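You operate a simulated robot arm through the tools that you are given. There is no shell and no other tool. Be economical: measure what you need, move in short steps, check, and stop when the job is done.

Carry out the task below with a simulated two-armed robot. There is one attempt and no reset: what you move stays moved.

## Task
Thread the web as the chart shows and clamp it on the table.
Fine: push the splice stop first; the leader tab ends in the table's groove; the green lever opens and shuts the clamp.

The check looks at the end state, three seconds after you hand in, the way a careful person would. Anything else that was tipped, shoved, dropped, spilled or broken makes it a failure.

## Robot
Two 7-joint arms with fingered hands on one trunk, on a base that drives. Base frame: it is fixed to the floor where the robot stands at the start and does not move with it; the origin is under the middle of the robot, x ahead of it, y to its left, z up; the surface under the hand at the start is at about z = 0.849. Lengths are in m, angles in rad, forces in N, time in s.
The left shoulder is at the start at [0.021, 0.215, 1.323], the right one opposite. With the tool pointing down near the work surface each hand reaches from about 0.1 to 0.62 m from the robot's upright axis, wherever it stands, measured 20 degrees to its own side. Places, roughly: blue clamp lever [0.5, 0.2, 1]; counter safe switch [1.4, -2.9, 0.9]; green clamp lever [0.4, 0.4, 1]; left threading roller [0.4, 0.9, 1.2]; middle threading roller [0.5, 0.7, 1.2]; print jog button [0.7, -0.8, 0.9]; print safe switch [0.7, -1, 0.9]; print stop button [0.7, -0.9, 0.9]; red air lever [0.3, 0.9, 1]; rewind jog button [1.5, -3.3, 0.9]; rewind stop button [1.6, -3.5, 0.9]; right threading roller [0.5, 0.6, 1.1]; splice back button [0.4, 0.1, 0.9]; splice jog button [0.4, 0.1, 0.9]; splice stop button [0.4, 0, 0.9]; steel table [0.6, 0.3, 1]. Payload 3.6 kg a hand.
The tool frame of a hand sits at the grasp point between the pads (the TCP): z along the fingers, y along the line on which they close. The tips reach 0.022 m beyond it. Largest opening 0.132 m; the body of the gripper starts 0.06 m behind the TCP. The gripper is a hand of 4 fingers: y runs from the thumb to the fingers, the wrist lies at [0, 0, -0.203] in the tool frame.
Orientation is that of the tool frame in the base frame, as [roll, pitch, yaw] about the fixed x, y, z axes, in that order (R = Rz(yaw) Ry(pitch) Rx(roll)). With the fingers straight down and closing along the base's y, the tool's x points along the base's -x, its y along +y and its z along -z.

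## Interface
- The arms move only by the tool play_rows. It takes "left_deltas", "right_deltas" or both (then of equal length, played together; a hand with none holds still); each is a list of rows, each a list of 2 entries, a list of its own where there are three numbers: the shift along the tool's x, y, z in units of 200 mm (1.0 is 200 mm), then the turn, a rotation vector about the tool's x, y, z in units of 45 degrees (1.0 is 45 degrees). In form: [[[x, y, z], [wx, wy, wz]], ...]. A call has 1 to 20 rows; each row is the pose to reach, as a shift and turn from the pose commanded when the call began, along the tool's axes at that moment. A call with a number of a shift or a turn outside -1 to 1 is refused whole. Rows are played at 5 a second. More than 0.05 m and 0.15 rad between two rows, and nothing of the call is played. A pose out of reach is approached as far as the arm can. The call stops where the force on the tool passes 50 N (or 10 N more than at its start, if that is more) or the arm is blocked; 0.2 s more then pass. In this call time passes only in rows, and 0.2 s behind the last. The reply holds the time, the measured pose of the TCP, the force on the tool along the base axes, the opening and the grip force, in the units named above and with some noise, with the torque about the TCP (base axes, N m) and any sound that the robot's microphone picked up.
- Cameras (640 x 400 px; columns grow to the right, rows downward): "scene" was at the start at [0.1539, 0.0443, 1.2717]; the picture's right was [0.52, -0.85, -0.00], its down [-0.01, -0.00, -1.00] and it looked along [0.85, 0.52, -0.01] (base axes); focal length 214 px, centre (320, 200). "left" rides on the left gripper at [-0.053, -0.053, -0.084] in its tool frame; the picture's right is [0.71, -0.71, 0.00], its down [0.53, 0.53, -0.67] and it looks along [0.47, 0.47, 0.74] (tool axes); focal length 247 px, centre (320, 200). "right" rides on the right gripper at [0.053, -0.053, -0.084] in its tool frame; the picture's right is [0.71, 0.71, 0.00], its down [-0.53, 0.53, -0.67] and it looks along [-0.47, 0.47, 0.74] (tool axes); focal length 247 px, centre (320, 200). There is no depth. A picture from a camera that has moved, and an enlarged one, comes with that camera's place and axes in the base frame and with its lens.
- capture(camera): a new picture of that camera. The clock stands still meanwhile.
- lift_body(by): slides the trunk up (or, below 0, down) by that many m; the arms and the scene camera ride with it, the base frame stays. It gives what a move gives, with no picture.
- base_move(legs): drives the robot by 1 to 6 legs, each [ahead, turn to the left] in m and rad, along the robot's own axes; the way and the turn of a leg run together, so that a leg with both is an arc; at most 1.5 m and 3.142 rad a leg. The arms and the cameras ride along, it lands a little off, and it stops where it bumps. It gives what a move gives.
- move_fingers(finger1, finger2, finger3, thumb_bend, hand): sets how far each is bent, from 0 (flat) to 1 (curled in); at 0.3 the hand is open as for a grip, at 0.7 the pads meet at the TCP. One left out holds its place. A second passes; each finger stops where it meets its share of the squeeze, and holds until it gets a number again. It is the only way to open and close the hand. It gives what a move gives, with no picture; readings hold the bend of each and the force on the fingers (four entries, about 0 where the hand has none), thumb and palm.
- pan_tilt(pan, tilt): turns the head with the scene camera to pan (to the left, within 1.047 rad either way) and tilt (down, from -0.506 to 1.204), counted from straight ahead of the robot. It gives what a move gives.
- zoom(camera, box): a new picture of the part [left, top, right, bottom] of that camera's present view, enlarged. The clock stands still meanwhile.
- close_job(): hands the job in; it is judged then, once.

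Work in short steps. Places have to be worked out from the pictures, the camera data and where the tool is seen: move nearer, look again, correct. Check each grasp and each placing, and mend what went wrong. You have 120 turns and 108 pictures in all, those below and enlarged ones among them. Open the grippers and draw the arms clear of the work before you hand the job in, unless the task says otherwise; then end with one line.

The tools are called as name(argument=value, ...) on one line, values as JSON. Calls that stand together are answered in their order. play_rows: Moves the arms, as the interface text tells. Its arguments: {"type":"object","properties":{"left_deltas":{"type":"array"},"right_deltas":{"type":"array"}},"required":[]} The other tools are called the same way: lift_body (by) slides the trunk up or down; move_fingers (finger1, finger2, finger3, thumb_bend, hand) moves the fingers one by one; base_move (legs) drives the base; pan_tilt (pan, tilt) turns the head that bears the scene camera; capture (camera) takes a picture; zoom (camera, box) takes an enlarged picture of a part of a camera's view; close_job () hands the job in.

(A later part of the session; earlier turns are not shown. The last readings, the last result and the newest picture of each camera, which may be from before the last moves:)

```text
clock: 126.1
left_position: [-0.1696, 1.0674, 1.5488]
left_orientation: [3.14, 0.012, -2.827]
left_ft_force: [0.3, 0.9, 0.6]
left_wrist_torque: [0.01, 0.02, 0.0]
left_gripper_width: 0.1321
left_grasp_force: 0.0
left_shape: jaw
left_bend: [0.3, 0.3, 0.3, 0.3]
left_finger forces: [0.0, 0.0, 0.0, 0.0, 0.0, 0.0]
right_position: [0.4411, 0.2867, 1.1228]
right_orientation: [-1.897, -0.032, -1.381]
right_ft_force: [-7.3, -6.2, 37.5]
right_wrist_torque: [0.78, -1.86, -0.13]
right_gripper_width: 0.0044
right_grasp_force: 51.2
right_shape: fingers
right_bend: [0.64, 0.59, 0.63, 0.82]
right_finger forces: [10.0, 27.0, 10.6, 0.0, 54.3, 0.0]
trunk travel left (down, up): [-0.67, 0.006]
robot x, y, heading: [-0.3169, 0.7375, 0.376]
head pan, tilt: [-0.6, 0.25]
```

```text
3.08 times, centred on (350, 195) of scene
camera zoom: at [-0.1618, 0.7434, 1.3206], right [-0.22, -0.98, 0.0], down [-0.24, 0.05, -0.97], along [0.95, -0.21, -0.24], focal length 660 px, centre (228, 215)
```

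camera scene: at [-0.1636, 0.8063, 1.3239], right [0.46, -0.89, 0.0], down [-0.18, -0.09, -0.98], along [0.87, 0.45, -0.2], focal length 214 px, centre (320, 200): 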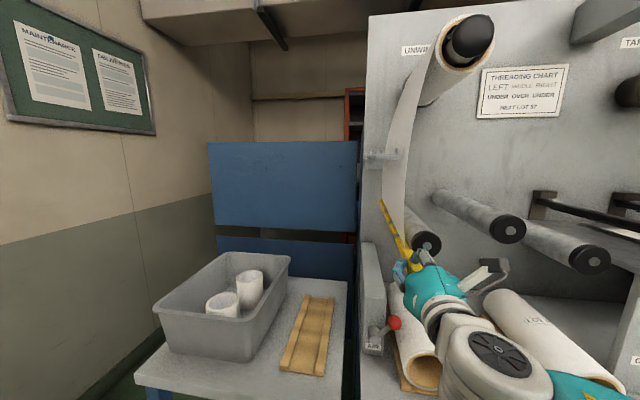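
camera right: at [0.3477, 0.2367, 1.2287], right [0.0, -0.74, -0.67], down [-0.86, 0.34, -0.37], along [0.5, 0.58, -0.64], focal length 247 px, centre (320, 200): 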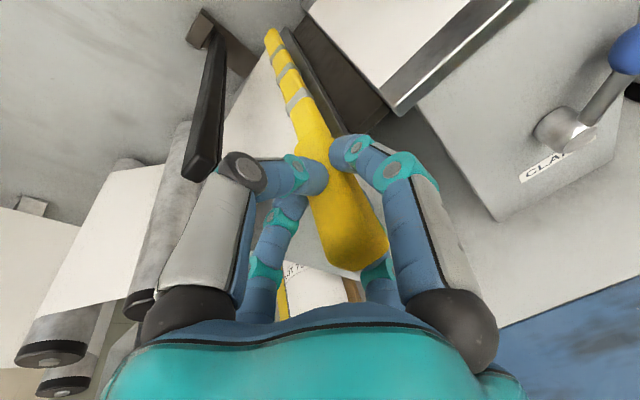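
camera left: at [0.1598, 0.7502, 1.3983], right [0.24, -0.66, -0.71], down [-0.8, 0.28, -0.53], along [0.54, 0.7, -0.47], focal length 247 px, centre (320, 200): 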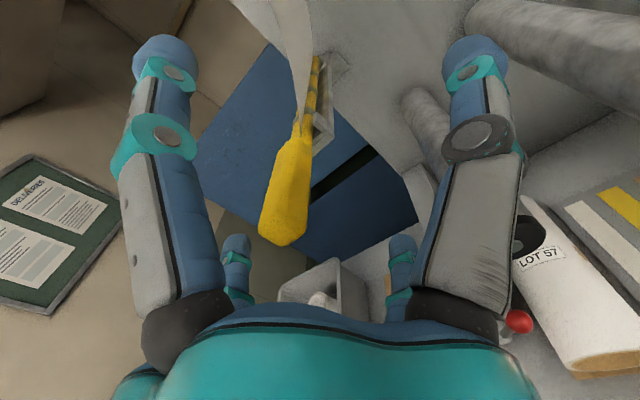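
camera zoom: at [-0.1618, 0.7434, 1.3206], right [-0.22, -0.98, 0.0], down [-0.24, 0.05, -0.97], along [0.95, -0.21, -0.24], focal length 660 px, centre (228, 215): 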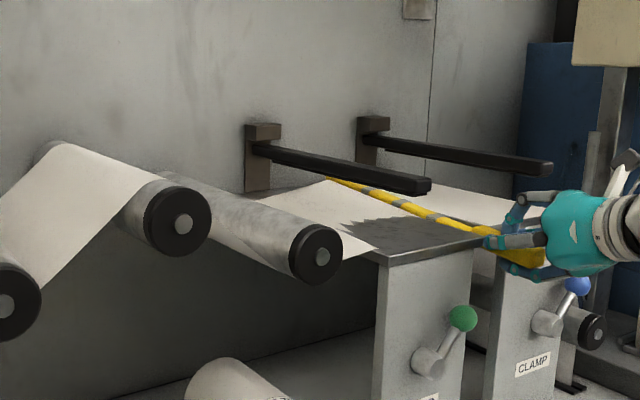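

Contact again at the front with the far end high: the rod's front seems on the groove floor while the nose is tipped up. I ease up 1.2 cm and pitch the rod down ~9° so it lies along the groove, then look.

play_rows(right_deltas=[[[0, -0.057, -0.02], [0, 0, 0]], [[0, -0.057, -0.02], [-0.1, 0.01, 0]], [[0, -0.057, -0.02], [-0.2, 0.02, 0]]])

capture(camera="right")

```text
clock: 126.9
left_position: [-0.1682, 1.0678, 1.5479]
left_orientation: [3.141, 0.009, -2.827]
left_ft_force: [-0.1, -0.8, 0.5]
left_wrist_torque: [-0.01, -0.02, 0.03]
left_gripper_width: 0.1323
left_grasp_force: 0.1
left_shape: jaw
left_bend: [0.3, 0.3, 0.3, 0.3]
left_finger forces: [0.1, 0.1, 0.0, 0.1, 0.0, 0.1]
right_position: [0.4428, 0.2878, 1.1305]
right_orientation: [-2.055, -0.033, -1.392]
right_ft_force: [2.0, -3.8, 27.8]
right_wrist_torque: [0.69, -2.37, 0.06]
right_gripper_width: 0.0042
right_grasp_force: 54.1
right_shape: fingers
right_bend: [0.64, 0.56, 0.63, 0.82]
right_finger forces: [10.0, 34.0, 10.7, 0.0, 53.6, 0.0]
trunk travel left (down, up): [-0.67, 0.006]
robot x, y, heading: [-0.319, 0.7383, 0.375]
head pan, tilt: [-0.6, 0.25]
```

```text
11 pictures are left
camera right: at [0.4034, 0.2309, 1.2179], right [-0.2, -0.77, -0.6], down [-0.92, 0.36, -0.17], along [0.35, 0.52, -0.78], focal length 247 px, centre (320, 200)
```

right: 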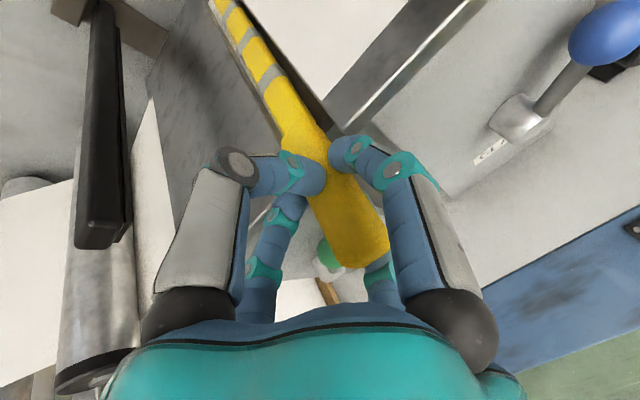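

High torque suggests the rod is now bearing along the groove. I check from the head camera.

zoom(camera="scene", box=[330, 160, 410, 225])

```text
6.15 times, centred on (370, 192) of scene
camera zoom: at [-0.1592, 0.7434, 1.32], right [-0.22, -0.98, 0.0], down [-0.24, 0.05, -0.97], along [0.95, -0.21, -0.24], focal length 1320 px, centre (12, 246)
```

zoom: 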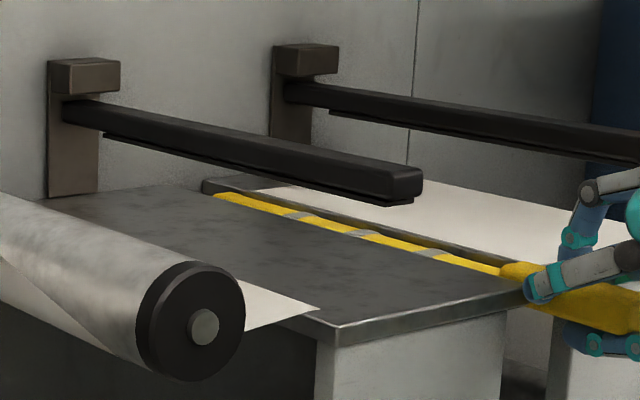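

The rod lies evenly down in the groove. I open the fingers gently and look before withdrawing.

play_rows(right_deltas=[[[0, -0.02, -0.01], [0, 0, 0]]])

move_fingers(hand="right", finger1=0.3, finger2=0.3, finger3=0.3, thumb_bend=0.3)

zoom(camera="scene", box=[330, 160, 410, 225])

```text
clock: 127.3
left_position: [-0.1654, 1.0671, 1.5478]
left_orientation: [3.136, 0.007, -2.828]
left_ft_force: [0.3, -0.1, -0.5]
left_wrist_torque: [-0.03, 0.01, 0.0]
left_gripper_width: 0.1321
left_grasp_force: 0.0
left_shape: jaw
left_bend: [0.3, 0.3, 0.3, 0.3]
left_finger forces: [0.0, 0.0, 0.0, 0.0, 0.1, 0.0]
right_position: [0.4435, 0.2882, 1.1309]
right_orientation: [-2.064, -0.034, -1.39]
right_ft_force: [3.0, -3.7, 22.5]
right_wrist_torque: [0.75, -2.52, -0.01]
right_gripper_width: 0.0039
right_grasp_force: 54.1
right_shape: fingers
right_bend: [0.64, 0.56, 0.63, 0.82]
right_finger forces: [10.0, 36.4, 10.4, 0.0, 51.8, 0.1]
trunk travel left (down, up): [-0.67, 0.006]
robot x, y, heading: [-0.3195, 0.7374, 0.378]
head pan, tilt: [-0.6, 0.25]
```

```text
clock: 128.3
left_position: [-0.163, 1.0663, 1.548]
left_orientation: [3.136, 0.007, -2.828]
left_ft_force: [-0.2, -0.1, 1.0]
left_wrist_torque: [-0.02, 0.01, -0.03]
left_gripper_width: 0.1323
left_grasp_force: 0.1
left_shape: jaw
left_bend: [0.3, 0.3, 0.3, 0.3]
left_finger forces: [0.0, 0.1, 0.1, 0.0, 0.0, 0.0]
right_position: [0.4426, 0.2876, 1.1228]
right_orientation: [-2.082, -0.034, -1.385]
right_ft_force: [-1.9, -1.5, 0.5]
right_wrist_torque: [-0.01, -0.01, 0.21]
right_gripper_width: 0.0879
right_grasp_force: 1.8
right_shape: fingers
right_bend: [0.3, 0.3, 0.29, 0.3]
right_finger forces: [0.0, 0.0, 2.8, 0.2, 0.0, 0.0]
trunk travel left (down, up): [-0.67, 0.006]
robot x, y, heading: [-0.3219, 0.7369, 0.386]
head pan, tilt: [-0.6, 0.25]
```

```text
6.15 times, centred on (370, 192) of scene
camera zoom: at [-0.1558, 0.742, 1.3194], right [-0.22, -0.98, 0.0], down [-0.24, 0.05, -0.97], along [0.95, -0.21, -0.25], focal length 1320 px, centre (12, 246)
```

zoom: 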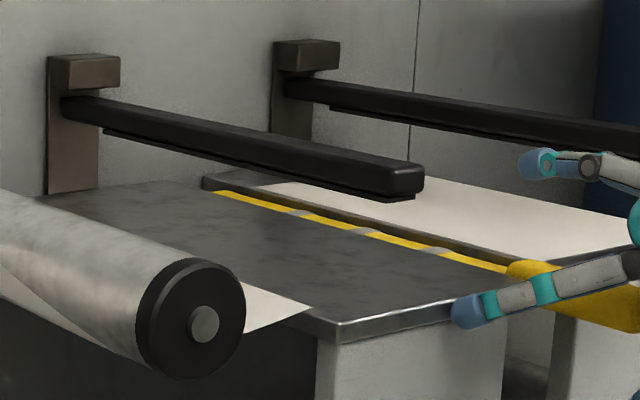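

The rod stays seated. I withdraw the hand straight back along the handle.

play_rows(right_deltas=[[[0.02, 0.07, -0.13], [0, 0, 0]], [[0.045, 0.145, -0.26], [0, 0, 0]], [[0.07, 0.22, -0.39], [0, 0, 0]], [[0.09, 0.29, -0.517], [0, 0, 0]]])

move_fingers(hand="right", finger1=0.7, finger2=0.7, finger3=0.7, thumb_bend=0.7)

zoom(camera="scene", box=[300, 130, 480, 280])

```text
clock: 129.3
left_position: [-0.1639, 1.0661, 1.5477]
left_orientation: [3.139, 0.007, -2.829]
left_ft_force: [0.1, 0.7, -0.1]
left_wrist_torque: [-0.01, -0.04, 0.01]
left_gripper_width: 0.132
left_grasp_force: 0.1
left_shape: jaw
left_bend: [0.3, 0.3, 0.3, 0.3]
left_finger forces: [0.0, 0.0, 0.1, 0.1, 0.0, 0.0]
right_position: [0.3279, 0.2516, 1.1245]
right_orientation: [-2.078, -0.03, -1.385]
right_ft_force: [-0.4, -0.5, 0.2]
right_wrist_torque: [-0.01, 0.01, 0.02]
right_gripper_width: 0.0872
right_grasp_force: 0.0
right_shape: fingers
right_bend: [0.3, 0.3, 0.3, 0.3]
right_finger forces: [0.1, 0.1, 0.1, 0.0, 0.1, 0.1]
trunk travel left (down, up): [-0.67, 0.006]
robot x, y, heading: [-0.3159, 0.7328, 0.376]
head pan, tilt: [-0.6, 0.25]
```

```text
clock: 130.3
left_position: [-0.1636, 1.066, 1.5479]
left_orientation: [3.138, 0.007, -2.826]
left_ft_force: [0.0, 0.2, -0.3]
left_wrist_torque: [-0.02, -0.02, 0.0]
left_gripper_width: 0.132
left_grasp_force: 0.0
left_shape: jaw
left_bend: [0.3, 0.3, 0.3, 0.3]
left_finger forces: [0.0, 0.0, 0.0, 0.0, 0.0, 0.0]
right_position: [0.3284, 0.2508, 1.1234]
right_orientation: [-2.08, -0.035, -1.383]
right_ft_force: [-0.7, -1.0, 0.0]
right_wrist_torque: [0.01, 0.01, -0.02]
right_gripper_width: 0.0001
right_grasp_force: 0.0
right_shape: fingers
right_bend: [0.69, 0.69, 0.69, 0.69]
right_finger forces: [0.1, 0.0, 0.0, 0.1, 0.0, 0.0]
trunk travel left (down, up): [-0.67, 0.006]
robot x, y, heading: [-0.3219, 0.7339, 0.379]
head pan, tilt: [-0.6, 0.25]
```

```text
2.67 times, centred on (390, 205) of scene
camera zoom: at [-0.1556, 0.7421, 1.3194], right [-0.22, -0.98, 0.0], down [-0.24, 0.05, -0.97], along [0.95, -0.21, -0.25], focal length 572 px, centre (133, 187)
```

zoom: 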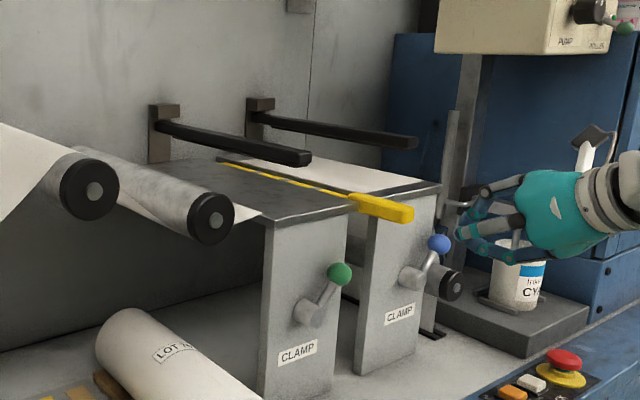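

The leader lies seated and the handle sticks out straight. Now I level the closed hand, lower it below the handle's height (z≈1.03), to be at the right side of the green knob.

play_rows(right_deltas=[[[-0.01, 0.07, 0.04], [0.14, -0.033, 0]], [[-0.02, 0.14, 0.08], [0.28, -0.067, 0]], [[-0.03, 0.21, 0.115], [0.42, -0.1, 0]], [[-0.04, 0.28, 0.155], [0.56, -0.133, 0]], [[-0.045, 0.35, 0.195], [0.7, -0.167, 0]], [[-0.045, 0.415, 0.231], [0.84, -0.2, 0]]])

zoom(camera="scene", box=[300, 130, 480, 280])

```text
clock: 131.7
left_position: [-0.1601, 1.065, 1.5474]
left_orientation: [3.137, 0.005, -2.828]
left_ft_force: [-0.4, -0.1, -0.4]
left_wrist_torque: [-0.02, 0.01, -0.02]
left_gripper_width: 0.1319
left_grasp_force: 0.0
left_shape: jaw
left_bend: [0.3, 0.3, 0.3, 0.3]
left_finger forces: [0.1, 0.0, 0.0, 0.0, 0.0, 0.1]
right_position: [0.3277, 0.2547, 1.0307]
right_orientation: [-1.419, -0.002, -1.234]
right_ft_force: [-0.2, -0.8, -0.2]
right_wrist_torque: [0.01, -0.02, 0.0]
right_gripper_width: 0.0
right_grasp_force: 0.1
right_shape: fingers
right_bend: [0.69, 0.69, 0.69, 0.69]
right_finger forces: [0.0, 0.0, 0.0, 0.1, 0.0, 0.0]
trunk travel left (down, up): [-0.67, 0.006]
robot x, y, heading: [-0.3163, 0.7356, 0.373]
head pan, tilt: [-0.6, 0.25]
```

```text
2.67 times, centred on (390, 205) of scene
camera zoom: at [-0.1542, 0.742, 1.3192], right [-0.22, -0.98, 0.0], down [-0.24, 0.05, -0.97], along [0.94, -0.21, -0.25], focal length 572 px, centre (133, 187)
```

zoom: 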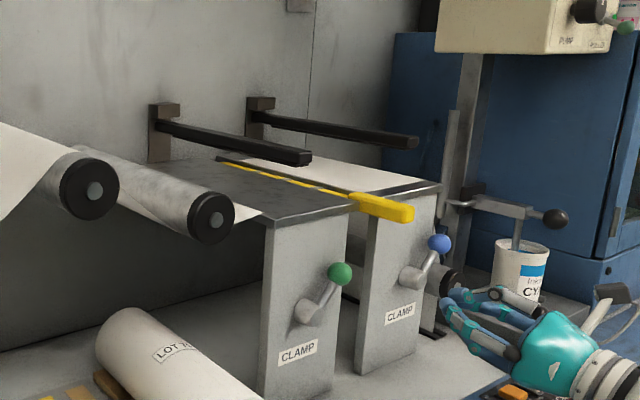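

Knob is at s≈0.173, z≈1.036; the fingertips are just right of it. I advance beside it below the handle, then push left to shut the clamp.

play_rows(right_deltas=[[[0, 0.03, 0.2], [0, 0, 0]], [[0, 0.06, 0.4], [0, 0, 0]], [[0, 0.088, 0.578], [0, 0, 0]], [[-0.1, 0.088, 0.578], [0, 0, 0]], [[-0.2, 0.088, 0.578], [0, 0, 0]], [[-0.3, 0.088, 0.578], [0, 0, 0]], [[-0.4, 0.088, 0.578], [0, 0, 0]], [[-0.5, 0.088, 0.578], [0, 0, 0]], [[-0.58, 0.088, 0.578], [0, 0, 0]]])

zoom(camera="scene", box=[300, 130, 480, 280])

```text
clock: 133.1
left_position: [-0.1637, 1.0677, 1.548]
left_orientation: [3.138, 0.007, -2.826]
left_ft_force: [1.1, -0.3, 0.5]
left_wrist_torque: [-0.02, 0.08, 0.0]
left_gripper_width: 0.132
left_grasp_force: 0.0
left_shape: jaw
left_bend: [0.3, 0.3, 0.3, 0.3]
left_finger forces: [0.0, 0.0, 0.1, 0.1, 0.0, 0.0]
right_position: [0.4217, 0.3331, 1.0599]
right_orientation: [-1.373, -0.017, -1.256]
right_ft_force: [-23.0, -18.3, 18.4]
right_wrist_torque: [0.2, -0.05, 0.19]
right_gripper_width: 0.0
right_grasp_force: 25.9
right_shape: fingers
right_bend: [0.68, 0.71, 0.71, 0.69]
right_finger forces: [0.0, 21.4, 29.9, 0.0, 0.0, 0.0]
right hand out of reach, approached as far as the arm can: row 1, 2, 3, 4, 5, 6
trunk travel left (down, up): [-0.67, 0.006]
robot x, y, heading: [-0.3166, 0.738, 0.38]
head pan, tilt: [-0.6, 0.25]
stopped in row 6 (right hand): the force on the tool passed its limit at 56 N (the readings are from after the stop); the commanded pose is now the measured one
```

```text
2.67 times, centred on (390, 205) of scene
camera zoom: at [-0.1566, 0.7427, 1.3195], right [-0.22, -0.98, 0.0], down [-0.24, 0.05, -0.97], along [0.95, -0.21, -0.25], focal length 572 px, centre (133, 187)
```

zoom: 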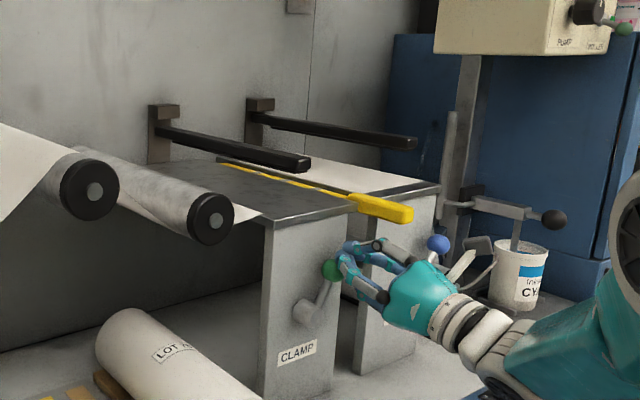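

The arm reached its limit and pressed obliquely on the knob. I back out, raise the hand, and lower the trunk 15 cm so this low point is easier to reach.

play_rows(right_deltas=[[[0.05, 0, 0], [0, 0, 0]], [[0.05, -0.04, -0.2], [0, 0, 0]], [[0.05, -0.08, -0.4], [0, 0, 0]], [[0.05, -0.12, -0.6], [0, 0, 0]], [[0.05, -0.32, -0.56], [0, 0, 0]], [[0.05, -0.52, -0.52], [0, 0, 0]], [[0.05, -0.72, -0.48], [0, 0, 0]], [[0.05, -0.8, -0.46], [0, 0, 0]]])

lift_body(by=-0.15)

```text
clock: 134.9
left_position: [-0.1631, 1.0663, 1.5483]
left_orientation: [3.138, 0.006, -2.83]
left_ft_force: [0.1, 0.6, 0.0]
left_wrist_torque: [-0.02, -0.04, 0.02]
left_gripper_width: 0.1321
left_grasp_force: 0.0
left_shape: jaw
left_bend: [0.3, 0.3, 0.3, 0.3]
left_finger forces: [0.1, 0.1, 0.0, 0.0, 0.0, 0.0]
right_position: [0.3995, 0.2207, 1.1238]
right_orientation: [-1.385, -0.015, -1.247]
right_ft_force: [-0.2, -0.4, -0.2]
right_wrist_torque: [0.03, -0.01, 0.0]
right_gripper_width: 0.0
right_grasp_force: 0.1
right_shape: fingers
right_bend: [0.68, 0.69, 0.69, 0.69]
right_finger forces: [0.1, 0.0, 0.0, 0.0, 0.0, 0.1]
right hand out of reach, approached as far as the arm can: row 1, 2, 3, 4, 5, 6, 7, 8
trunk travel left (down, up): [-0.67, 0.006]
robot x, y, heading: [-0.3166, 0.7363, 0.38]
head pan, tilt: [-0.6, 0.25]
```

```text
clock: 136.7
left_position: [-0.1622, 1.0658, 1.3977]
left_orientation: [3.14, 0.008, -2.83]
left_ft_force: [0.3, 0.3, 0.7]
left_wrist_torque: [0.0, 0.04, -0.01]
left_gripper_width: 0.1324
left_grasp_force: 0.1
left_shape: jaw
left_bend: [0.3, 0.3, 0.3, 0.3]
left_finger forces: [0.0, 0.1, 0.0, 0.0, 0.1, 0.0]
right_position: [0.3953, 0.2196, 0.9726]
right_orientation: [-1.383, -0.015, -1.246]
right_ft_force: [0.2, 0.0, -0.1]
right_wrist_torque: [0.01, -0.02, 0.01]
right_gripper_width: 0.0003
right_grasp_force: 0.1
right_shape: fingers
right_bend: [0.68, 0.69, 0.69, 0.69]
right_finger forces: [0.1, 0.0, 0.1, 0.0, 0.0, 0.0]
trunk travel left (down, up): [-0.52, 0.156]
robot x, y, heading: [-0.3157, 0.7378, 0.376]
head pan, tilt: [-0.6, 0.25]
```

The hand drifted right while backing out. I check that the handle is undisturbed.

zoom(camera="scene", box=[290, 90, 490, 260])

```text
2.35 times, centred on (390, 175) of scene
camera zoom: at [-0.1551, 0.7422, 1.1689], right [-0.22, -0.98, 0.0], down [-0.24, 0.05, -0.97], along [0.94, -0.21, -0.25], focal length 505 px, centre (155, 259)
```

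zoom: 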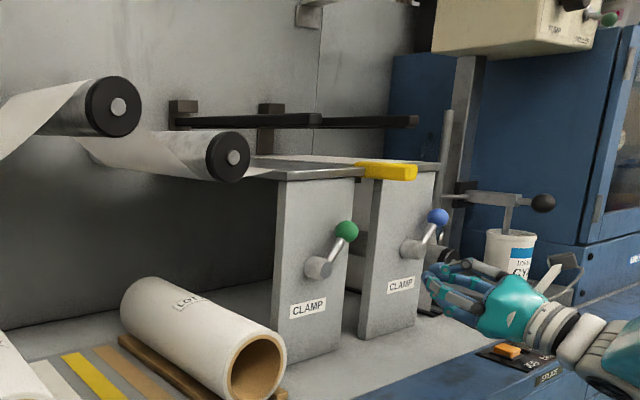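

Handle and lever are intact. With the trunk lower, I place the fingertips right of the green knob again (s≈0.135, z≈1.025), still in front.

play_rows(right_deltas=[[[0, -0.03, -0.1], [0, 0, 0]], [[-0.1, -0.1, -0.1], [0, 0, 0]], [[-0.2, -0.18, -0.06], [0, 0, 0]], [[-0.305, -0.27, -0.025], [0, 0, 0]]])

```text
clock: 137.7
left_position: [-0.1618, 1.0658, 1.3977]
left_orientation: [3.138, 0.006, -2.83]
left_ft_force: [0.5, 0.3, 0.9]
left_wrist_torque: [-0.02, 0.0, 0.03]
left_gripper_width: 0.132
left_grasp_force: 0.1
left_shape: jaw
left_bend: [0.3, 0.3, 0.3, 0.3]
left_finger forces: [0.0, 0.0, 0.0, 0.0, 0.0, 0.0]
right_position: [0.4068, 0.2249, 0.9792]
right_orientation: [-1.385, -0.013, -1.244]
right_ft_force: [0.0, 0.0, 0.6]
right_wrist_torque: [0.03, -0.02, 0.02]
right_gripper_width: 0.0
right_grasp_force: 0.0
right_shape: fingers
right_bend: [0.68, 0.69, 0.69, 0.69]
right_finger forces: [0.1, 0.0, 0.0, 0.0, 0.1, 0.1]
right hand out of reach, approached as far as the arm can: row 1, 2, 3, 4
trunk travel left (down, up): [-0.52, 0.156]
robot x, y, heading: [-0.3183, 0.7399, 0.38]
head pan, tilt: [-0.6, 0.25]
```

Reach is limited by the wrist yaw (arm stretched far to the right). I let the hand yaw 0.5 rad to the right while moving to the same place.

play_rows(right_deltas=[[[0, 0, -0.1], [0, 0.16, 0]], [[-0.1, -0.1, -0.1], [0, 0.32, 0]], [[-0.2, -0.19, -0.1], [0, 0.48, 0]], [[-0.3, -0.274, -0.1], [0, 0.64, 0]]])

```text
clock: 138.7
left_position: [-0.162, 1.0668, 1.398]
left_orientation: [3.139, 0.006, -2.83]
left_ft_force: [1.2, -0.3, -0.6]
left_wrist_torque: [0.0, -0.01, 0.04]
left_gripper_width: 0.1322
left_grasp_force: 0.0
left_shape: jaw
left_bend: [0.3, 0.3, 0.3, 0.3]
left_finger forces: [0.0, 0.0, 0.0, 0.0, 0.0, 0.1]
right_position: [0.4578, 0.2197, 0.9478]
right_orientation: [-1.4, 0.076, -1.742]
right_ft_force: [0.0, 0.8, 0.5]
right_wrist_torque: [-0.01, -0.04, 0.0]
right_gripper_width: 0.0
right_grasp_force: 0.0
right_shape: fingers
right_bend: [0.68, 0.69, 0.69, 0.69]
right_finger forces: [0.0, 0.0, 0.0, 0.1, 0.1, 0.0]
right hand out of reach, approached as far as the arm can: row 1, 2, 3, 4
trunk travel left (down, up): [-0.52, 0.156]
robot x, y, heading: [-0.315, 0.7385, 0.38]
head pan, tilt: [-0.6, 0.25]
```

The arm IK is stuck stretched out. I back the base 15 cm to free the hand, then fold the arm in.

base_move(legs=[[-0.15, 0]])

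play_rows(right_deltas=[[[-0.1, -0.2, -0.1], [0, -0.1, 0]], [[-0.2, -0.4, -0.2], [0, -0.25, 0]], [[-0.3, -0.6, -0.3], [0, -0.4, 0]], [[-0.4, -0.8, -0.4], [0, -0.55, 0]], [[-0.5, -1.0, -0.5], [0, -0.64, 0]]])

```text
clock: 140.0
left_position: [-0.3016, 1.0116, 1.3988]
left_orientation: [3.136, 0.009, -2.827]
left_ft_force: [0.3, 0.4, 0.6]
left_wrist_torque: [0.01, -0.03, 0.03]
left_gripper_width: 0.1321
left_grasp_force: 0.0
left_shape: jaw
left_bend: [0.3, 0.3, 0.3, 0.3]
left_finger forces: [0.0, 0.1, 0.0, 0.0, 0.0, 0.0]
right_position: [0.319, 0.1643, 0.9493]
right_orientation: [-1.397, 0.078, -1.74]
right_ft_force: [-0.2, 0.3, -0.1]
right_wrist_torque: [0.0, 0.0, 0.01]
right_gripper_width: 0.0
right_grasp_force: 0.1
right_shape: fingers
right_bend: [0.68, 0.69, 0.69, 0.69]
right_finger forces: [0.1, 0.0, 0.0, 0.1, 0.0, 0.0]
trunk travel left (down, up): [-0.52, 0.156]
robot x, y, heading: [-0.4551, 0.6838, 0.379]
head pan, tilt: [-0.6, 0.25]
```

```text
clock: 141.2
left_position: [-0.3001, 1.0109, 1.3989]
left_orientation: [3.138, 0.006, -2.828]
left_ft_force: [-0.3, 0.3, -0.2]
left_wrist_torque: [0.01, 0.01, -0.03]
left_gripper_width: 0.1321
left_grasp_force: 0.1
left_shape: jaw
left_bend: [0.3, 0.3, 0.3, 0.3]
left_finger forces: [0.0, 0.1, 0.0, 0.0, 0.0, 0.1]
right_position: [0.3254, 0.176, 1.0611]
right_orientation: [-1.383, -0.015, -1.246]
right_ft_force: [0.3, -0.4, 0.1]
right_wrist_torque: [0.01, -0.02, 0.03]
right_gripper_width: 0.0002
right_grasp_force: 0.0
right_shape: fingers
right_bend: [0.68, 0.69, 0.69, 0.69]
right_finger forces: [0.1, 0.0, 0.1, 0.0, 0.0, 0.1]
right hand out of reach, approached as far as the arm can: row 1, 2, 3, 4, 5
trunk travel left (down, up): [-0.52, 0.156]
robot x, y, heading: [-0.4549, 0.6873, 0.38]
head pan, tilt: [-0.6, 0.25]
```

I turn the hand nose-down (its easy folded orientation) while drawing it up, left and back.

play_rows(right_deltas=[[[-0.05, -0.05, -0.05], [-0.143, 0, 0]], [[-0.15, -0.15, -0.1], [-0.286, 0, 0]], [[-0.25, -0.25, -0.15], [-0.429, 0, 0]], [[-0.35, -0.35, -0.2], [-0.571, 0, 0]], [[-0.45, -0.4, -0.3], [-0.714, 0, 0]], [[-0.55, -0.45, -0.4], [-0.857, 0, 0]], [[-0.65, -0.5, -0.5], [-1.0, 0, 0]]])

play_rows(right_deltas=[[[-0.1, -0.05, -0.05], [-0.143, 0, 0]], [[-0.2, -0.1, -0.15], [-0.286, 0, 0]], [[-0.3, -0.15, -0.25], [-0.429, 0, 0]], [[-0.4, -0.2, -0.35], [-0.571, 0, 0]], [[-0.5, -0.25, -0.45], [-0.714, 0, 0]], [[-0.6, -0.3, -0.55], [-0.857, 0, 0]], [[-0.7, -0.35, -0.65], [-1.0, 0, 0]]])

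```text
clock: 142.8
left_position: [-0.2995, 1.0132, 1.3982]
left_orientation: [3.139, 0.007, -2.825]
left_ft_force: [0.0, 0.5, 0.2]
left_wrist_torque: [0.05, -0.01, -0.02]
left_gripper_width: 0.132
left_grasp_force: 0.1
left_shape: jaw
left_bend: [0.3, 0.3, 0.3, 0.3]
left_finger forces: [0.0, 0.1, 0.0, 0.1, 0.1, 0.0]
right_position: [0.3423, 0.1538, 1.1562]
right_orientation: [-2.17, -0.012, -1.244]
right_ft_force: [0.0, 0.1, -0.4]
right_wrist_torque: [0.0, 0.01, -0.02]
right_gripper_width: 0.0001
right_grasp_force: 0.1
right_shape: fingers
right_bend: [0.68, 0.69, 0.69, 0.69]
right_finger forces: [0.0, 0.0, 0.0, 0.0, 0.0, 0.0]
right hand out of reach, approached as far as the arm can: row 1, 2, 3, 4, 5, 6, 7
trunk travel left (down, up): [-0.52, 0.156]
robot x, y, heading: [-0.4578, 0.6837, 0.379]
head pan, tilt: [-0.6, 0.25]
```

```text
clock: 144.4
left_position: [-0.3004, 1.0125, 1.3978]
left_orientation: [3.139, 0.009, -2.826]
left_ft_force: [0.0, -0.2, 0.3]
left_wrist_torque: [0.01, 0.01, 0.05]
left_gripper_width: 0.1324
left_grasp_force: 0.0
left_shape: jaw
left_bend: [0.3, 0.3, 0.3, 0.3]
left_finger forces: [0.0, 0.0, 0.0, 0.1, 0.0, 0.0]
right_position: [0.2433, 0.2579, 1.2925]
right_orientation: [-2.956, -0.014, -1.245]
right_ft_force: [0.2, 0.2, 0.5]
right_wrist_torque: [0.02, -0.01, -0.05]
right_gripper_width: 0.0
right_grasp_force: 0.1
right_shape: fingers
right_bend: [0.68, 0.69, 0.69, 0.69]
right_finger forces: [0.0, 0.0, 0.1, 0.0, 0.0, 0.0]
right hand out of reach, approached as far as the arm can: row 1, 2, 3, 4, 5, 6, 7
trunk travel left (down, up): [-0.52, 0.156]
robot x, y, heading: [-0.4544, 0.6859, 0.377]
head pan, tilt: [-0.6, 0.25]
```

The arm is fully stretched (0.8 m from my axis). I pull the hand in toward me, left and back, at height.

play_rows(right_deltas=[[[-0.17, 0.15, 0], [0, 0, 0]], [[-0.34, 0.3, 0], [0, 0, 0]], [[-0.5, 0.45, 0], [0, 0, 0]], [[-0.67, 0.6, 0], [0, 0, 0]], [[-0.84, 0.75, 0], [0, 0, 0]], [[-1.0, 0.85, 0], [0, 0, 0]]])

play_rows(right_deltas=[[[-0.13, 0.13, -0.05], [0, 0, 0]], [[-0.26, 0.26, -0.1], [0, 0, 0]], [[-0.39, 0.39, -0.15], [0, 0, 0]], [[-0.5, 0.5, -0.2], [0, 0, 0]]])

```text
clock: 145.8
left_position: [-0.3007, 1.0127, 1.3997]
left_orientation: [3.136, 0.005, -2.828]
left_ft_force: [0.2, 1.1, 1.5]
left_wrist_torque: [-0.03, 0.01, 0.01]
left_gripper_width: 0.132
left_grasp_force: 0.1
left_shape: jaw
left_bend: [0.3, 0.3, 0.3, 0.3]
left_finger forces: [0.0, 0.0, 0.0, 0.0, 0.0, 0.0]
right_position: [0.0209, 0.3932, 1.2582]
right_orientation: [-2.953, -0.016, -1.245]
right_ft_force: [0.9, 0.5, 0.7]
right_wrist_torque: [0.01, 0.0, 0.0]
right_gripper_width: 0.0004
right_grasp_force: 0.2
right_shape: fingers
right_bend: [0.69, 0.69, 0.69, 0.69]
right_finger forces: [0.1, 0.0, 0.0, 0.0, 0.0, 0.1]
right hand out of reach, approached as far as the arm can: row 1, 2
trunk travel left (down, up): [-0.52, 0.156]
robot x, y, heading: [-0.4585, 0.6845, 0.374]
head pan, tilt: [-0.6, 0.25]
```

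```text
clock: 146.8
left_position: [-0.2995, 1.0129, 1.3982]
left_orientation: [3.139, 0.008, -2.829]
left_ft_force: [-0.2, -0.5, 0.3]
left_wrist_torque: [-0.02, 0.02, 0.0]
left_gripper_width: 0.1321
left_grasp_force: 0.0
left_shape: jaw
left_bend: [0.3, 0.3, 0.3, 0.3]
left_finger forces: [0.1, 0.0, 0.0, 0.0, 0.0, 0.0]
right_position: [-0.1101, 0.4551, 1.2746]
right_orientation: [-2.953, -0.015, -1.244]
right_ft_force: [-0.5, -0.9, 0.0]
right_wrist_torque: [0.03, -0.02, 0.0]
right_gripper_width: 0.0
right_grasp_force: 0.0
right_shape: fingers
right_bend: [0.69, 0.69, 0.69, 0.69]
right_finger forces: [0.0, 0.0, 0.1, 0.1, 0.1, 0.0]
trunk travel left (down, up): [-0.52, 0.156]
robot x, y, heading: [-0.4554, 0.6844, 0.381]
head pan, tilt: [-0.6, 0.25]
```

The arm is folded. I move the base ~35 cm right: forward a bit, turn right, drive, and turn back to face the clamps.

base_move(legs=[[0.1, 0], [0, -1.5], [0.35, 0], [0, 1.46]])

```text
clock: 149.3
left_position: [-0.1191, 0.987, 1.4]
left_orientation: [3.137, 0.009, -3.13]
left_ft_force: [0.2, -0.5, -0.1]
left_wrist_torque: [0.01, -0.03, -0.01]
left_gripper_width: 0.1319
left_grasp_force: 0.0
left_shape: jaw
left_bend: [0.3, 0.3, 0.3, 0.3]
left_finger forces: [0.0, 0.0, 0.0, 0.1, 0.0, 0.0]
right_position: [-0.1019, 0.3993, 1.2737]
right_orientation: [-2.957, -0.011, -1.545]
right_ft_force: [-0.1, -0.8, -0.2]
right_wrist_torque: [0.03, 0.0, 0.02]
right_gripper_width: 0.0
right_grasp_force: 0.0
right_shape: fingers
right_bend: [0.69, 0.69, 0.69, 0.69]
right_finger forces: [0.1, 0.0, 0.1, 0.0, 0.0, 0.0]
trunk travel left (down, up): [-0.52, 0.156]
robot x, y, heading: [-0.3645, 0.7325, 0.077]
head pan, tilt: [-0.6, 0.25]
stopped in leg 2: the robot was blocked; the commanded pose is now the measured one
```

Blocked partway again. I try continuing the turn in smaller pieces.

base_move(legs=[[-0.06, 0], [0, -0.5]])

```text
clock: 150.8
left_position: [-0.1549, 0.9613, 1.401]
left_orientation: [3.137, 0.008, 3.061]
left_ft_force: [0.7, 0.8, -0.1]
left_wrist_torque: [0.0, -0.01, 0.03]
left_gripper_width: 0.1321
left_grasp_force: 0.0
left_shape: jaw
left_bend: [0.3, 0.3, 0.3, 0.3]
left_finger forces: [0.1, 0.0, 0.1, 0.1, 0.1, 0.0]
right_position: [-0.1944, 0.3721, 1.2751]
right_orientation: [-2.955, -0.013, -1.643]
right_ft_force: [0.3, 0.4, 0.2]
right_wrist_torque: [0.02, -0.01, -0.02]
right_gripper_width: 0.0001
right_grasp_force: 0.0
right_shape: fingers
right_bend: [0.69, 0.69, 0.69, 0.69]
right_finger forces: [0.1, 0.0, 0.0, 0.0, 0.0, 0.0]
trunk travel left (down, up): [-0.52, 0.156]
robot x, y, heading: [-0.4248, 0.7273, -0.015]
head pan, tilt: [-0.6, 0.25]
stopped in leg 2: the robot was blocked; the commanded pose is now the measured one
```

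Turning stays blocked, but the earlier standing place does reach the lever if my shoulder is lower. From here I drive ahead diagonally (gaining a little to the right) and turn back to face the machine, then lower the trunk more.

base_move(legs=[[0.14, 0], [0, 0.33]])

lift_body(by=-0.1)

```text
clock: 152.8
left_position: [-0.0494, 0.9935, 1.4011]
left_orientation: [3.139, 0.007, -3.076]
left_ft_force: [-0.8, 0.2, 1.8]
left_wrist_torque: [-0.04, -0.02, 0.04]
left_gripper_width: 0.132
left_grasp_force: 0.1
left_shape: jaw
left_bend: [0.3, 0.3, 0.3, 0.3]
left_finger forces: [0.0, 0.0, 0.0, 0.1, 0.1, 0.0]
right_position: [-0.0035, 0.4054, 1.2759]
right_orientation: [-2.955, -0.019, -1.5]
right_ft_force: [0.5, 0.9, -0.1]
right_wrist_torque: [0.04, 0.0, 0.02]
right_gripper_width: 0.0
right_grasp_force: 0.1
right_shape: fingers
right_bend: [0.69, 0.69, 0.69, 0.69]
right_finger forces: [0.1, 0.0, 0.0, 0.0, 0.1, 0.0]
trunk travel left (down, up): [-0.52, 0.156]
robot x, y, heading: [-0.2812, 0.7252, 0.128]
head pan, tilt: [-0.6, 0.25]
stopped in leg 2: the robot was blocked; the commanded pose is now the measured one
```

```text
clock: 154.2
left_position: [-0.0492, 0.9946, 1.3022]
left_orientation: [3.138, 0.007, -3.076]
left_ft_force: [-0.2, 0.2, -0.1]
left_wrist_torque: [-0.04, 0.02, 0.02]
left_gripper_width: 0.132
left_grasp_force: 0.2
left_shape: jaw
left_bend: [0.3, 0.3, 0.3, 0.3]
left_finger forces: [0.1, 0.0, 0.0, 0.0, 0.0, 0.0]
right_position: [-0.0031, 0.4065, 1.177]
right_orientation: [-2.954, -0.016, -1.501]
right_ft_force: [-0.9, 0.3, -0.2]
right_wrist_torque: [0.0, 0.02, -0.02]
right_gripper_width: 0.0001
right_grasp_force: 0.1
right_shape: fingers
right_bend: [0.69, 0.69, 0.69, 0.69]
right_finger forces: [0.0, 0.1, 0.0, 0.0, 0.1, 0.0]
trunk travel left (down, up): [-0.42, 0.256]
robot x, y, heading: [-0.2796, 0.726, 0.125]
head pan, tilt: [-0.6, 0.25]
```

Now my right shoulder is lower and ~0.56 m from the target. I bring the right hand forward and level it toward the spot right of the knob.

play_rows(right_deltas=[[[0.057, -0.099, 0.055], [0.143, 0, 0]], [[0.114, -0.197, 0.11], [0.286, 0, 0]], [[0.171, -0.296, 0.165], [0.429, 0, 0]], [[0.229, -0.394, 0.22], [0.571, 0, 0]], [[0.286, -0.493, 0.275], [0.714, 0, 0]], [[0.343, -0.591, 0.33], [0.857, 0, 0]], [[0.4, -0.69, 0.385], [1.0, 0, 0]]])

play_rows(right_deltas=[[[0.06, -0.011, 0.139], [0.109, 0, 0]], [[0.12, -0.022, 0.279], [0.217, 0, 0]], [[0.18, -0.033, 0.418], [0.326, 0, 0]], [[0.24, -0.045, 0.557], [0.434, 0, 0]], [[0.3, -0.056, 0.696], [0.543, 0, 0]], [[0.36, -0.067, 0.836], [0.651, 0, 0]], [[0.42, -0.078, 0.975], [0.76, 0, 0]]])

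```text
clock: 155.8
left_position: [-0.0482, 0.9942, 1.3016]
left_orientation: [3.136, 0.005, -3.076]
left_ft_force: [0.1, 0.8, 0.1]
left_wrist_torque: [0.01, 0.02, -0.01]
left_gripper_width: 0.132
left_grasp_force: 0.0
left_shape: jaw
left_bend: [0.3, 0.3, 0.3, 0.3]
left_finger forces: [0.0, 0.1, 0.0, 0.1, 0.0, 0.0]
right_position: [0.1536, 0.335, 1.1276]
right_orientation: [-2.17, -0.013, -1.502]
right_ft_force: [-0.2, -0.2, 0.2]
right_wrist_torque: [0.03, -0.01, -0.01]
right_gripper_width: 0.0002
right_grasp_force: 0.1
right_shape: fingers
right_bend: [0.69, 0.69, 0.69, 0.69]
right_finger forces: [0.0, 0.0, 0.0, 0.1, 0.1, 0.0]
trunk travel left (down, up): [-0.42, 0.256]
robot x, y, heading: [-0.2823, 0.7253, 0.122]
head pan, tilt: [-0.6, 0.25]
```

```text
clock: 157.4
left_position: [-0.05, 0.9922, 1.3006]
left_orientation: [3.137, 0.01, -3.076]
left_ft_force: [0.3, 0.7, 0.9]
left_wrist_torque: [0.04, -0.01, -0.01]
left_gripper_width: 0.1321
left_grasp_force: 0.0
left_shape: jaw
left_bend: [0.3, 0.3, 0.3, 0.3]
left_finger forces: [0.0, 0.0, 0.0, 0.1, 0.0, 0.1]
right_position: [0.2242, 0.2062, 1.0947]
right_orientation: [-1.599, -0.015, -1.484]
right_ft_force: [-0.1, 0.3, -0.3]
right_wrist_torque: [0.02, 0.02, 0.02]
right_gripper_width: 0.0
right_grasp_force: 0.0
right_shape: fingers
right_bend: [0.69, 0.69, 0.69, 0.69]
right_finger forces: [0.1, 0.0, 0.0, 0.0, 0.0, 0.0]
right hand out of reach, approached as far as the arm can: row 3, 4, 5, 6, 7
trunk travel left (down, up): [-0.42, 0.256]
robot x, y, heading: [-0.283, 0.721, 0.128]
head pan, tilt: [-0.6, 0.25]
```

Close; I continue with the remaining move: forward 11 cm, left 5 cm, down 6.5 cm.

play_rows(right_deltas=[[[0, 0.05, 0.15], [0, 0, 0]], [[-0.05, 0.1, 0.3], [0, 0, 0]], [[-0.12, 0.18, 0.42], [0, 0, 0]], [[-0.19, 0.25, 0.5], [0, 0, 0]], [[-0.25, 0.325, 0.55], [0, 0, 0]]])

```text
clock: 158.6
left_position: [-0.0496, 0.996, 1.3009]
left_orientation: [3.136, 0.007, -3.075]
left_ft_force: [0.0, 0.3, 0.7]
left_wrist_torque: [0.01, 0.03, -0.02]
left_gripper_width: 0.1319
left_grasp_force: 0.0
left_shape: jaw
left_bend: [0.3, 0.3, 0.3, 0.3]
left_finger forces: [0.1, 0.0, 0.0, 0.1, 0.0, 0.0]
right_position: [0.2297, 0.2047, 1.106]
right_orientation: [-1.576, -0.018, -1.498]
right_ft_force: [-0.2, 0.2, -0.1]
right_wrist_torque: [0.01, -0.03, 0.03]
right_gripper_width: 0.0
right_grasp_force: 0.0
right_shape: fingers
right_bend: [0.69, 0.69, 0.69, 0.69]
right_finger forces: [0.1, 0.1, 0.1, 0.0, 0.0, 0.0]
right hand out of reach, approached as far as the arm can: row 1, 2, 3, 4, 5
trunk travel left (down, up): [-0.42, 0.256]
robot x, y, heading: [-0.2803, 0.7222, 0.134]
head pan, tilt: [-0.6, 0.25]
```

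The low trunk jams the elbow. The earlier working posture had the trunk high, so I raise it back 25 cm, get the hand level in front of the clamp at a higher z, and will then descend with the trunk.

lift_body(by=0.25)

play_rows(right_deltas=[[[-0.03, 0.15, 0.08], [0, 0, 0]], [[-0.07, 0.3, 0.16], [0, 0, 0]], [[-0.1, 0.45, 0.24], [0, 0, 0]], [[-0.14, 0.6, 0.32], [0, 0, 0]], [[-0.18, 0.75, 0.41], [0, 0, 0]], [[-0.213, 0.88, 0.49], [0, 0, 0]]])

```text
clock: 161.2
left_position: [-0.0484, 0.995, 1.5506]
left_orientation: [3.136, 0.008, -3.078]
left_ft_force: [0.1, 0.7, -0.3]
left_wrist_torque: [0.01, -0.01, 0.0]
left_gripper_width: 0.1322
left_grasp_force: 0.0
left_shape: jaw
left_bend: [0.3, 0.3, 0.3, 0.3]
left_finger forces: [0.0, 0.0, 0.1, 0.0, 0.0, 0.1]
right_position: [0.2274, 0.2083, 1.3741]
right_orientation: [-1.552, -0.016, -1.499]
right_ft_force: [-0.7, -0.1, 0.1]
right_wrist_torque: [-0.04, 0.02, 0.0]
right_gripper_width: 0.0
right_grasp_force: 0.0
right_shape: fingers
right_bend: [0.69, 0.69, 0.69, 0.69]
right_finger forces: [0.0, 0.1, 0.1, 0.1, 0.0, 0.0]
trunk travel left (down, up): [-0.67, 0.006]
robot x, y, heading: [-0.2809, 0.7259, 0.125]
head pan, tilt: [-0.6, 0.25]
```

```text
clock: 162.6
left_position: [-0.0499, 0.9951, 1.5504]
left_orientation: [3.136, 0.007, -3.076]
left_ft_force: [-0.5, -0.1, -0.2]
left_wrist_torque: [0.02, 0.01, -0.01]
left_gripper_width: 0.1319
left_grasp_force: 0.0
left_shape: jaw
left_bend: [0.3, 0.3, 0.3, 0.3]
left_finger forces: [0.0, 0.1, 0.0, 0.0, 0.0, 0.1]
right_position: [0.2246, 0.2079, 1.3705]
right_orientation: [-1.553, -0.016, -1.501]
right_ft_force: [-0.2, -0.1, 0.4]
right_wrist_torque: [0.01, 0.0, 0.0]
right_gripper_width: 0.0002
right_grasp_force: 0.1
right_shape: fingers
right_bend: [0.69, 0.69, 0.69, 0.69]
right_finger forces: [0.0, 0.1, 0.0, 0.1, 0.0, 0.1]
right hand out of reach, approached as far as the arm can: row 1, 2, 3, 4, 5, 6
trunk travel left (down, up): [-0.67, 0.006]
robot x, y, heading: [-0.2834, 0.7244, 0.128]
head pan, tilt: [-0.6, 0.25]
```

Still jammed in this arm configuration. I unlock it nose-down, take the hand back to my midline, and re-level there (the posture that worked), then sweep right.

play_rows(right_deltas=[[[-0.1, 0, -0.06], [-0.143, 0, 0]], [[-0.23, 0, -0.12], [-0.286, 0, 0]], [[-0.36, 0, -0.18], [-0.429, 0, 0]], [[-0.5, 0, -0.24], [-0.571, 0, 0]], [[-0.63, 0, -0.3], [-0.714, 0, 0]], [[-0.77, 0, -0.35], [-0.857, 0, 0]], [[-0.9, 0, -0.4], [-1.0, 0, 0]]])

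play_rows(right_deltas=[[[-0.2, 0, 0], [0, 0, 0]], [[-0.4, 0, 0], [0, 0, 0]], [[-0.6, 0, 0], [0, 0, 0]], [[-0.8, 0, 0], [0, 0, 0]], [[-1.0, 0, 0], [0, 0, 0]]])

```text
clock: 164.2
left_position: [-0.0477, 0.9974, 1.5508]
left_orientation: [3.14, 0.005, -3.076]
left_ft_force: [0.2, 0.2, -0.4]
left_wrist_torque: [0.0, 0.01, 0.0]
left_gripper_width: 0.1322
left_grasp_force: 0.0
left_shape: jaw
left_bend: [0.3, 0.3, 0.3, 0.3]
left_finger forces: [0.0, 0.1, 0.0, 0.0, 0.0, 0.1]
right_position: [0.1329, 0.3793, 1.3679]
right_orientation: [-2.351, -0.02, -1.502]
right_ft_force: [-0.7, 0.7, 2.4]
right_wrist_torque: [-0.07, 0.12, -0.07]
right_gripper_width: 0.0003
right_grasp_force: 0.1
right_shape: fingers
right_bend: [0.69, 0.69, 0.69, 0.69]
right_finger forces: [0.0, 0.1, 0.0, 0.0, 0.0, 0.1]
right hand out of reach, approached as far as the arm can: row 7
trunk travel left (down, up): [-0.67, 0.006]
robot x, y, heading: [-0.2821, 0.7259, 0.132]
head pan, tilt: [-0.6, 0.25]
```

```text
clock: 165.3
left_position: [-0.0494, 0.998, 1.5511]
left_orientation: [3.139, 0.006, -3.075]
left_ft_force: [0.0, 1.4, 0.3]
left_wrist_torque: [0.01, -0.02, 0.0]
left_gripper_width: 0.1323
left_grasp_force: 0.0
left_shape: jaw
left_bend: [0.3, 0.3, 0.3, 0.3]
left_finger forces: [0.0, 0.0, 0.0, 0.1, 0.0, 0.0]
right_position: [0.1165, 0.5834, 1.3758]
right_orientation: [-2.337, -0.016, -1.5]
right_ft_force: [0.4, 0.1, -0.2]
right_wrist_torque: [-0.05, -0.05, -0.01]
right_gripper_width: 0.0001
right_grasp_force: 0.1
right_shape: fingers
right_bend: [0.69, 0.69, 0.69, 0.69]
right_finger forces: [0.0, 0.1, 0.1, 0.0, 0.1, 0.0]
right hand out of reach, approached as far as the arm can: row 1, 2, 3, 4, 5
trunk travel left (down, up): [-0.67, 0.006]
robot x, y, heading: [-0.2842, 0.7273, 0.132]
head pan, tilt: [-0.6, 0.25]
```

Unlocked, now at s≈0.51. I level the hand here while yawing to the wall normal.

play_rows(right_deltas=[[[-0.07, 0, 0], [0.139, 0, 0]], [[-0.14, 0, 0], [0.279, 0, 0]], [[-0.21, 0, 0], [0.418, 0, 0]], [[-0.28, 0, 0], [0.557, 0, 0]], [[-0.35, 0, 0], [0.696, 0, 0]], [[-0.42, 0, 0], [0.836, 0, 0]], [[-0.5, 0, 0], [0.975, 0, 0]]])

play_rows(right_deltas=[[[0, 0.05, 0.1], [0, -0.17, 0]], [[0, 0.1, 0.2], [0, -0.34, 0]], [[0.2, 0.15, 0.25], [0, -0.34, 0]], [[0.4, 0.2, 0.25], [0, -0.34, 0]], [[0.6, 0.25, 0.25], [0, -0.34, 0]]])

```text
clock: 166.9
left_position: [-0.0487, 0.9969, 1.5501]
left_orientation: [3.139, 0.006, -3.075]
left_ft_force: [0.2, 0.2, -0.4]
left_wrist_torque: [-0.02, -0.03, 0.02]
left_gripper_width: 0.132
left_grasp_force: 0.0
left_shape: jaw
left_bend: [0.3, 0.3, 0.3, 0.3]
left_finger forces: [0.1, 0.1, 0.0, 0.0, 0.0, 0.0]
right_position: [0.1118, 0.6833, 1.3749]
right_orientation: [-1.57, -0.016, -1.499]
right_ft_force: [-0.1, 0.0, -0.2]
right_wrist_torque: [0.02, 0.02, 0.0]
right_gripper_width: 0.0002
right_grasp_force: 0.0
right_shape: fingers
right_bend: [0.69, 0.69, 0.69, 0.69]
right_finger forces: [0.0, 0.0, 0.0, 0.0, 0.1, 0.1]
right hand out of reach, approached as far as the arm can: row 1, 2, 3, 4, 5, 6
trunk travel left (down, up): [-0.67, 0.006]
robot x, y, heading: [-0.2841, 0.7227, 0.129]
head pan, tilt: [-0.6, 0.25]
```

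```text
clock: 168.2
left_position: [-0.0479, 0.9945, 1.5506]
left_orientation: [3.136, 0.006, -3.075]
left_ft_force: [0.3, -0.5, 0.2]
left_wrist_torque: [0.01, 0.02, 0.0]
left_gripper_width: 0.1319
left_grasp_force: 0.1
left_shape: jaw
left_bend: [0.3, 0.3, 0.3, 0.3]
left_finger forces: [0.0, 0.0, 0.0, 0.1, 0.0, 0.0]
right_position: [0.1579, 0.667, 1.3495]
right_orientation: [-1.575, -0.017, -1.235]
right_ft_force: [0.9, -0.2, -0.3]
right_wrist_torque: [0.01, 0.01, -0.01]
right_gripper_width: 0.0
right_grasp_force: 0.0
right_shape: fingers
right_bend: [0.69, 0.69, 0.69, 0.69]
right_finger forces: [0.0, 0.0, 0.1, 0.0, 0.0, 0.0]
right hand out of reach, approached as far as the arm can: row 3, 4, 5
trunk travel left (down, up): [-0.67, 0.006]
robot x, y, heading: [-0.2806, 0.7253, 0.129]
head pan, tilt: [-0.6, 0.25]
```

The sweep to the right works only farther out (as during threading). I advance to d≈0.455 first, then sweep right at height.

play_rows(right_deltas=[[[0, 0, 0.2], [0, 0, 0]], [[0, 0, 0.415], [0, 0, 0]], [[0.2, 0.05, 0.415], [0, 0, 0]], [[0.4, 0.1, 0.415], [0, 0, 0]], [[0.6, 0.15, 0.415], [0, 0, 0]], [[0.8, 0.2, 0.415], [0, 0, 0]], [[1.0, 0.25, 0.415], [0, 0, 0]]])

```text
clock: 169.8
left_position: [-0.0475, 0.9939, 1.5527]
left_orientation: [3.138, 0.007, -3.075]
left_ft_force: [0.4, 0.1, -0.2]
left_wrist_torque: [-0.03, 0.0, -0.02]
left_gripper_width: 0.1321
left_grasp_force: 0.0
left_shape: jaw
left_bend: [0.3, 0.3, 0.3, 0.3]
left_finger forces: [0.0, 0.0, 0.0, 0.1, 0.1, 0.0]
right_position: [0.2211, 0.7005, 1.3497]
right_orientation: [-1.574, -0.016, -1.241]
right_ft_force: [0.2, 1.0, -0.1]
right_wrist_torque: [-0.03, 0.0, 0.0]
right_gripper_width: 0.0001
right_grasp_force: 0.0
right_shape: fingers
right_bend: [0.69, 0.69, 0.69, 0.69]
right_finger forces: [0.1, 0.1, 0.1, 0.1, 0.0, 0.0]
right hand out of reach, approached as far as the arm can: row 1, 2, 3, 4, 5, 6, 7
trunk travel left (down, up): [-0.67, 0.006]
robot x, y, heading: [-0.2819, 0.7228, 0.129]
head pan, tilt: [-0.6, 0.25]
```

It still refuses. For reaching right the other roll (x down) worked at the first lever push, so I roll the hand +45°, then +45° more.

play_rows(right_deltas=[[[0, 0, 0], [0, 0, 0.17]], [[0, 0, 0], [0, 0, 0.34]], [[0, 0, 0], [0, 0, 0.51]], [[0, 0, 0], [0, 0, 0.68]], [[0, 0, 0], [0, 0, 0.85]], [[0, 0, 0], [0, 0, 1.0]]])

play_rows(right_deltas=[[[0.14, -0.14, 0], [0, 0, 0.17]], [[0.28, -0.28, 0], [0, 0, 0.34]], [[0.42, -0.42, 0], [0, 0, 0.51]], [[0.56, -0.56, 0], [0, 0, 0.68]], [[0.7, -0.7, 0], [0, 0, 0.85]], [[0.75, -0.75, 0], [0, 0, 1.0]]])

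```text
clock: 171.2
left_position: [-0.0484, 0.9941, 1.5512]
left_orientation: [3.136, 0.006, -3.076]
left_ft_force: [0.0, -0.2, 0.2]
left_wrist_torque: [0.0, 0.0, 0.02]
left_gripper_width: 0.1321
left_grasp_force: 0.2
left_shape: jaw
left_bend: [0.3, 0.3, 0.3, 0.3]
left_finger forces: [0.0, 0.0, 0.0, 0.1, 0.0, 0.0]
right_position: [0.204, 0.7331, 1.3985]
right_orientation: [-1.618, 0.765, -1.289]
right_ft_force: [-0.7, -0.2, 0.1]
right_wrist_torque: [0.0, -0.02, 0.04]
right_gripper_width: 0.0
right_grasp_force: 0.0
right_shape: fingers
right_bend: [0.69, 0.69, 0.69, 0.69]
right_finger forces: [0.1, 0.0, 0.0, 0.0, 0.0, 0.0]
right hand out of reach, approached as far as the arm can: row 1, 2, 3, 4, 5, 6
trunk travel left (down, up): [-0.67, 0.006]
robot x, y, heading: [-0.2836, 0.725, 0.125]
head pan, tilt: [-0.6, 0.25]
```

```text
clock: 172.6
left_position: [-0.0484, 0.9949, 1.5506]
left_orientation: [3.137, 0.006, -3.075]
left_ft_force: [0.3, -0.5, 0.1]
left_wrist_torque: [-0.02, -0.01, 0.0]
left_gripper_width: 0.132
left_grasp_force: 0.0
left_shape: jaw
left_bend: [0.3, 0.3, 0.3, 0.3]
left_finger forces: [0.0, 0.0, 0.1, 0.0, 0.0, 0.1]
right_position: [0.2665, 0.5215, 1.4544]
right_orientation: [-2.882, 1.539, -2.542]
right_ft_force: [-0.5, 0.8, -0.4]
right_wrist_torque: [0.02, 0.04, -0.01]
right_gripper_width: 0.0
right_grasp_force: 0.0
right_shape: fingers
right_bend: [0.69, 0.69, 0.69, 0.69]
right_finger forces: [0.0, 0.0, 0.1, 0.0, 0.0, 0.0]
right hand out of reach, approached as far as the arm can: row 1, 2, 3, 4, 5, 6
trunk travel left (down, up): [-0.67, 0.006]
robot x, y, heading: [-0.2765, 0.722, 0.13]
head pan, tilt: [-0.6, 0.25]
```

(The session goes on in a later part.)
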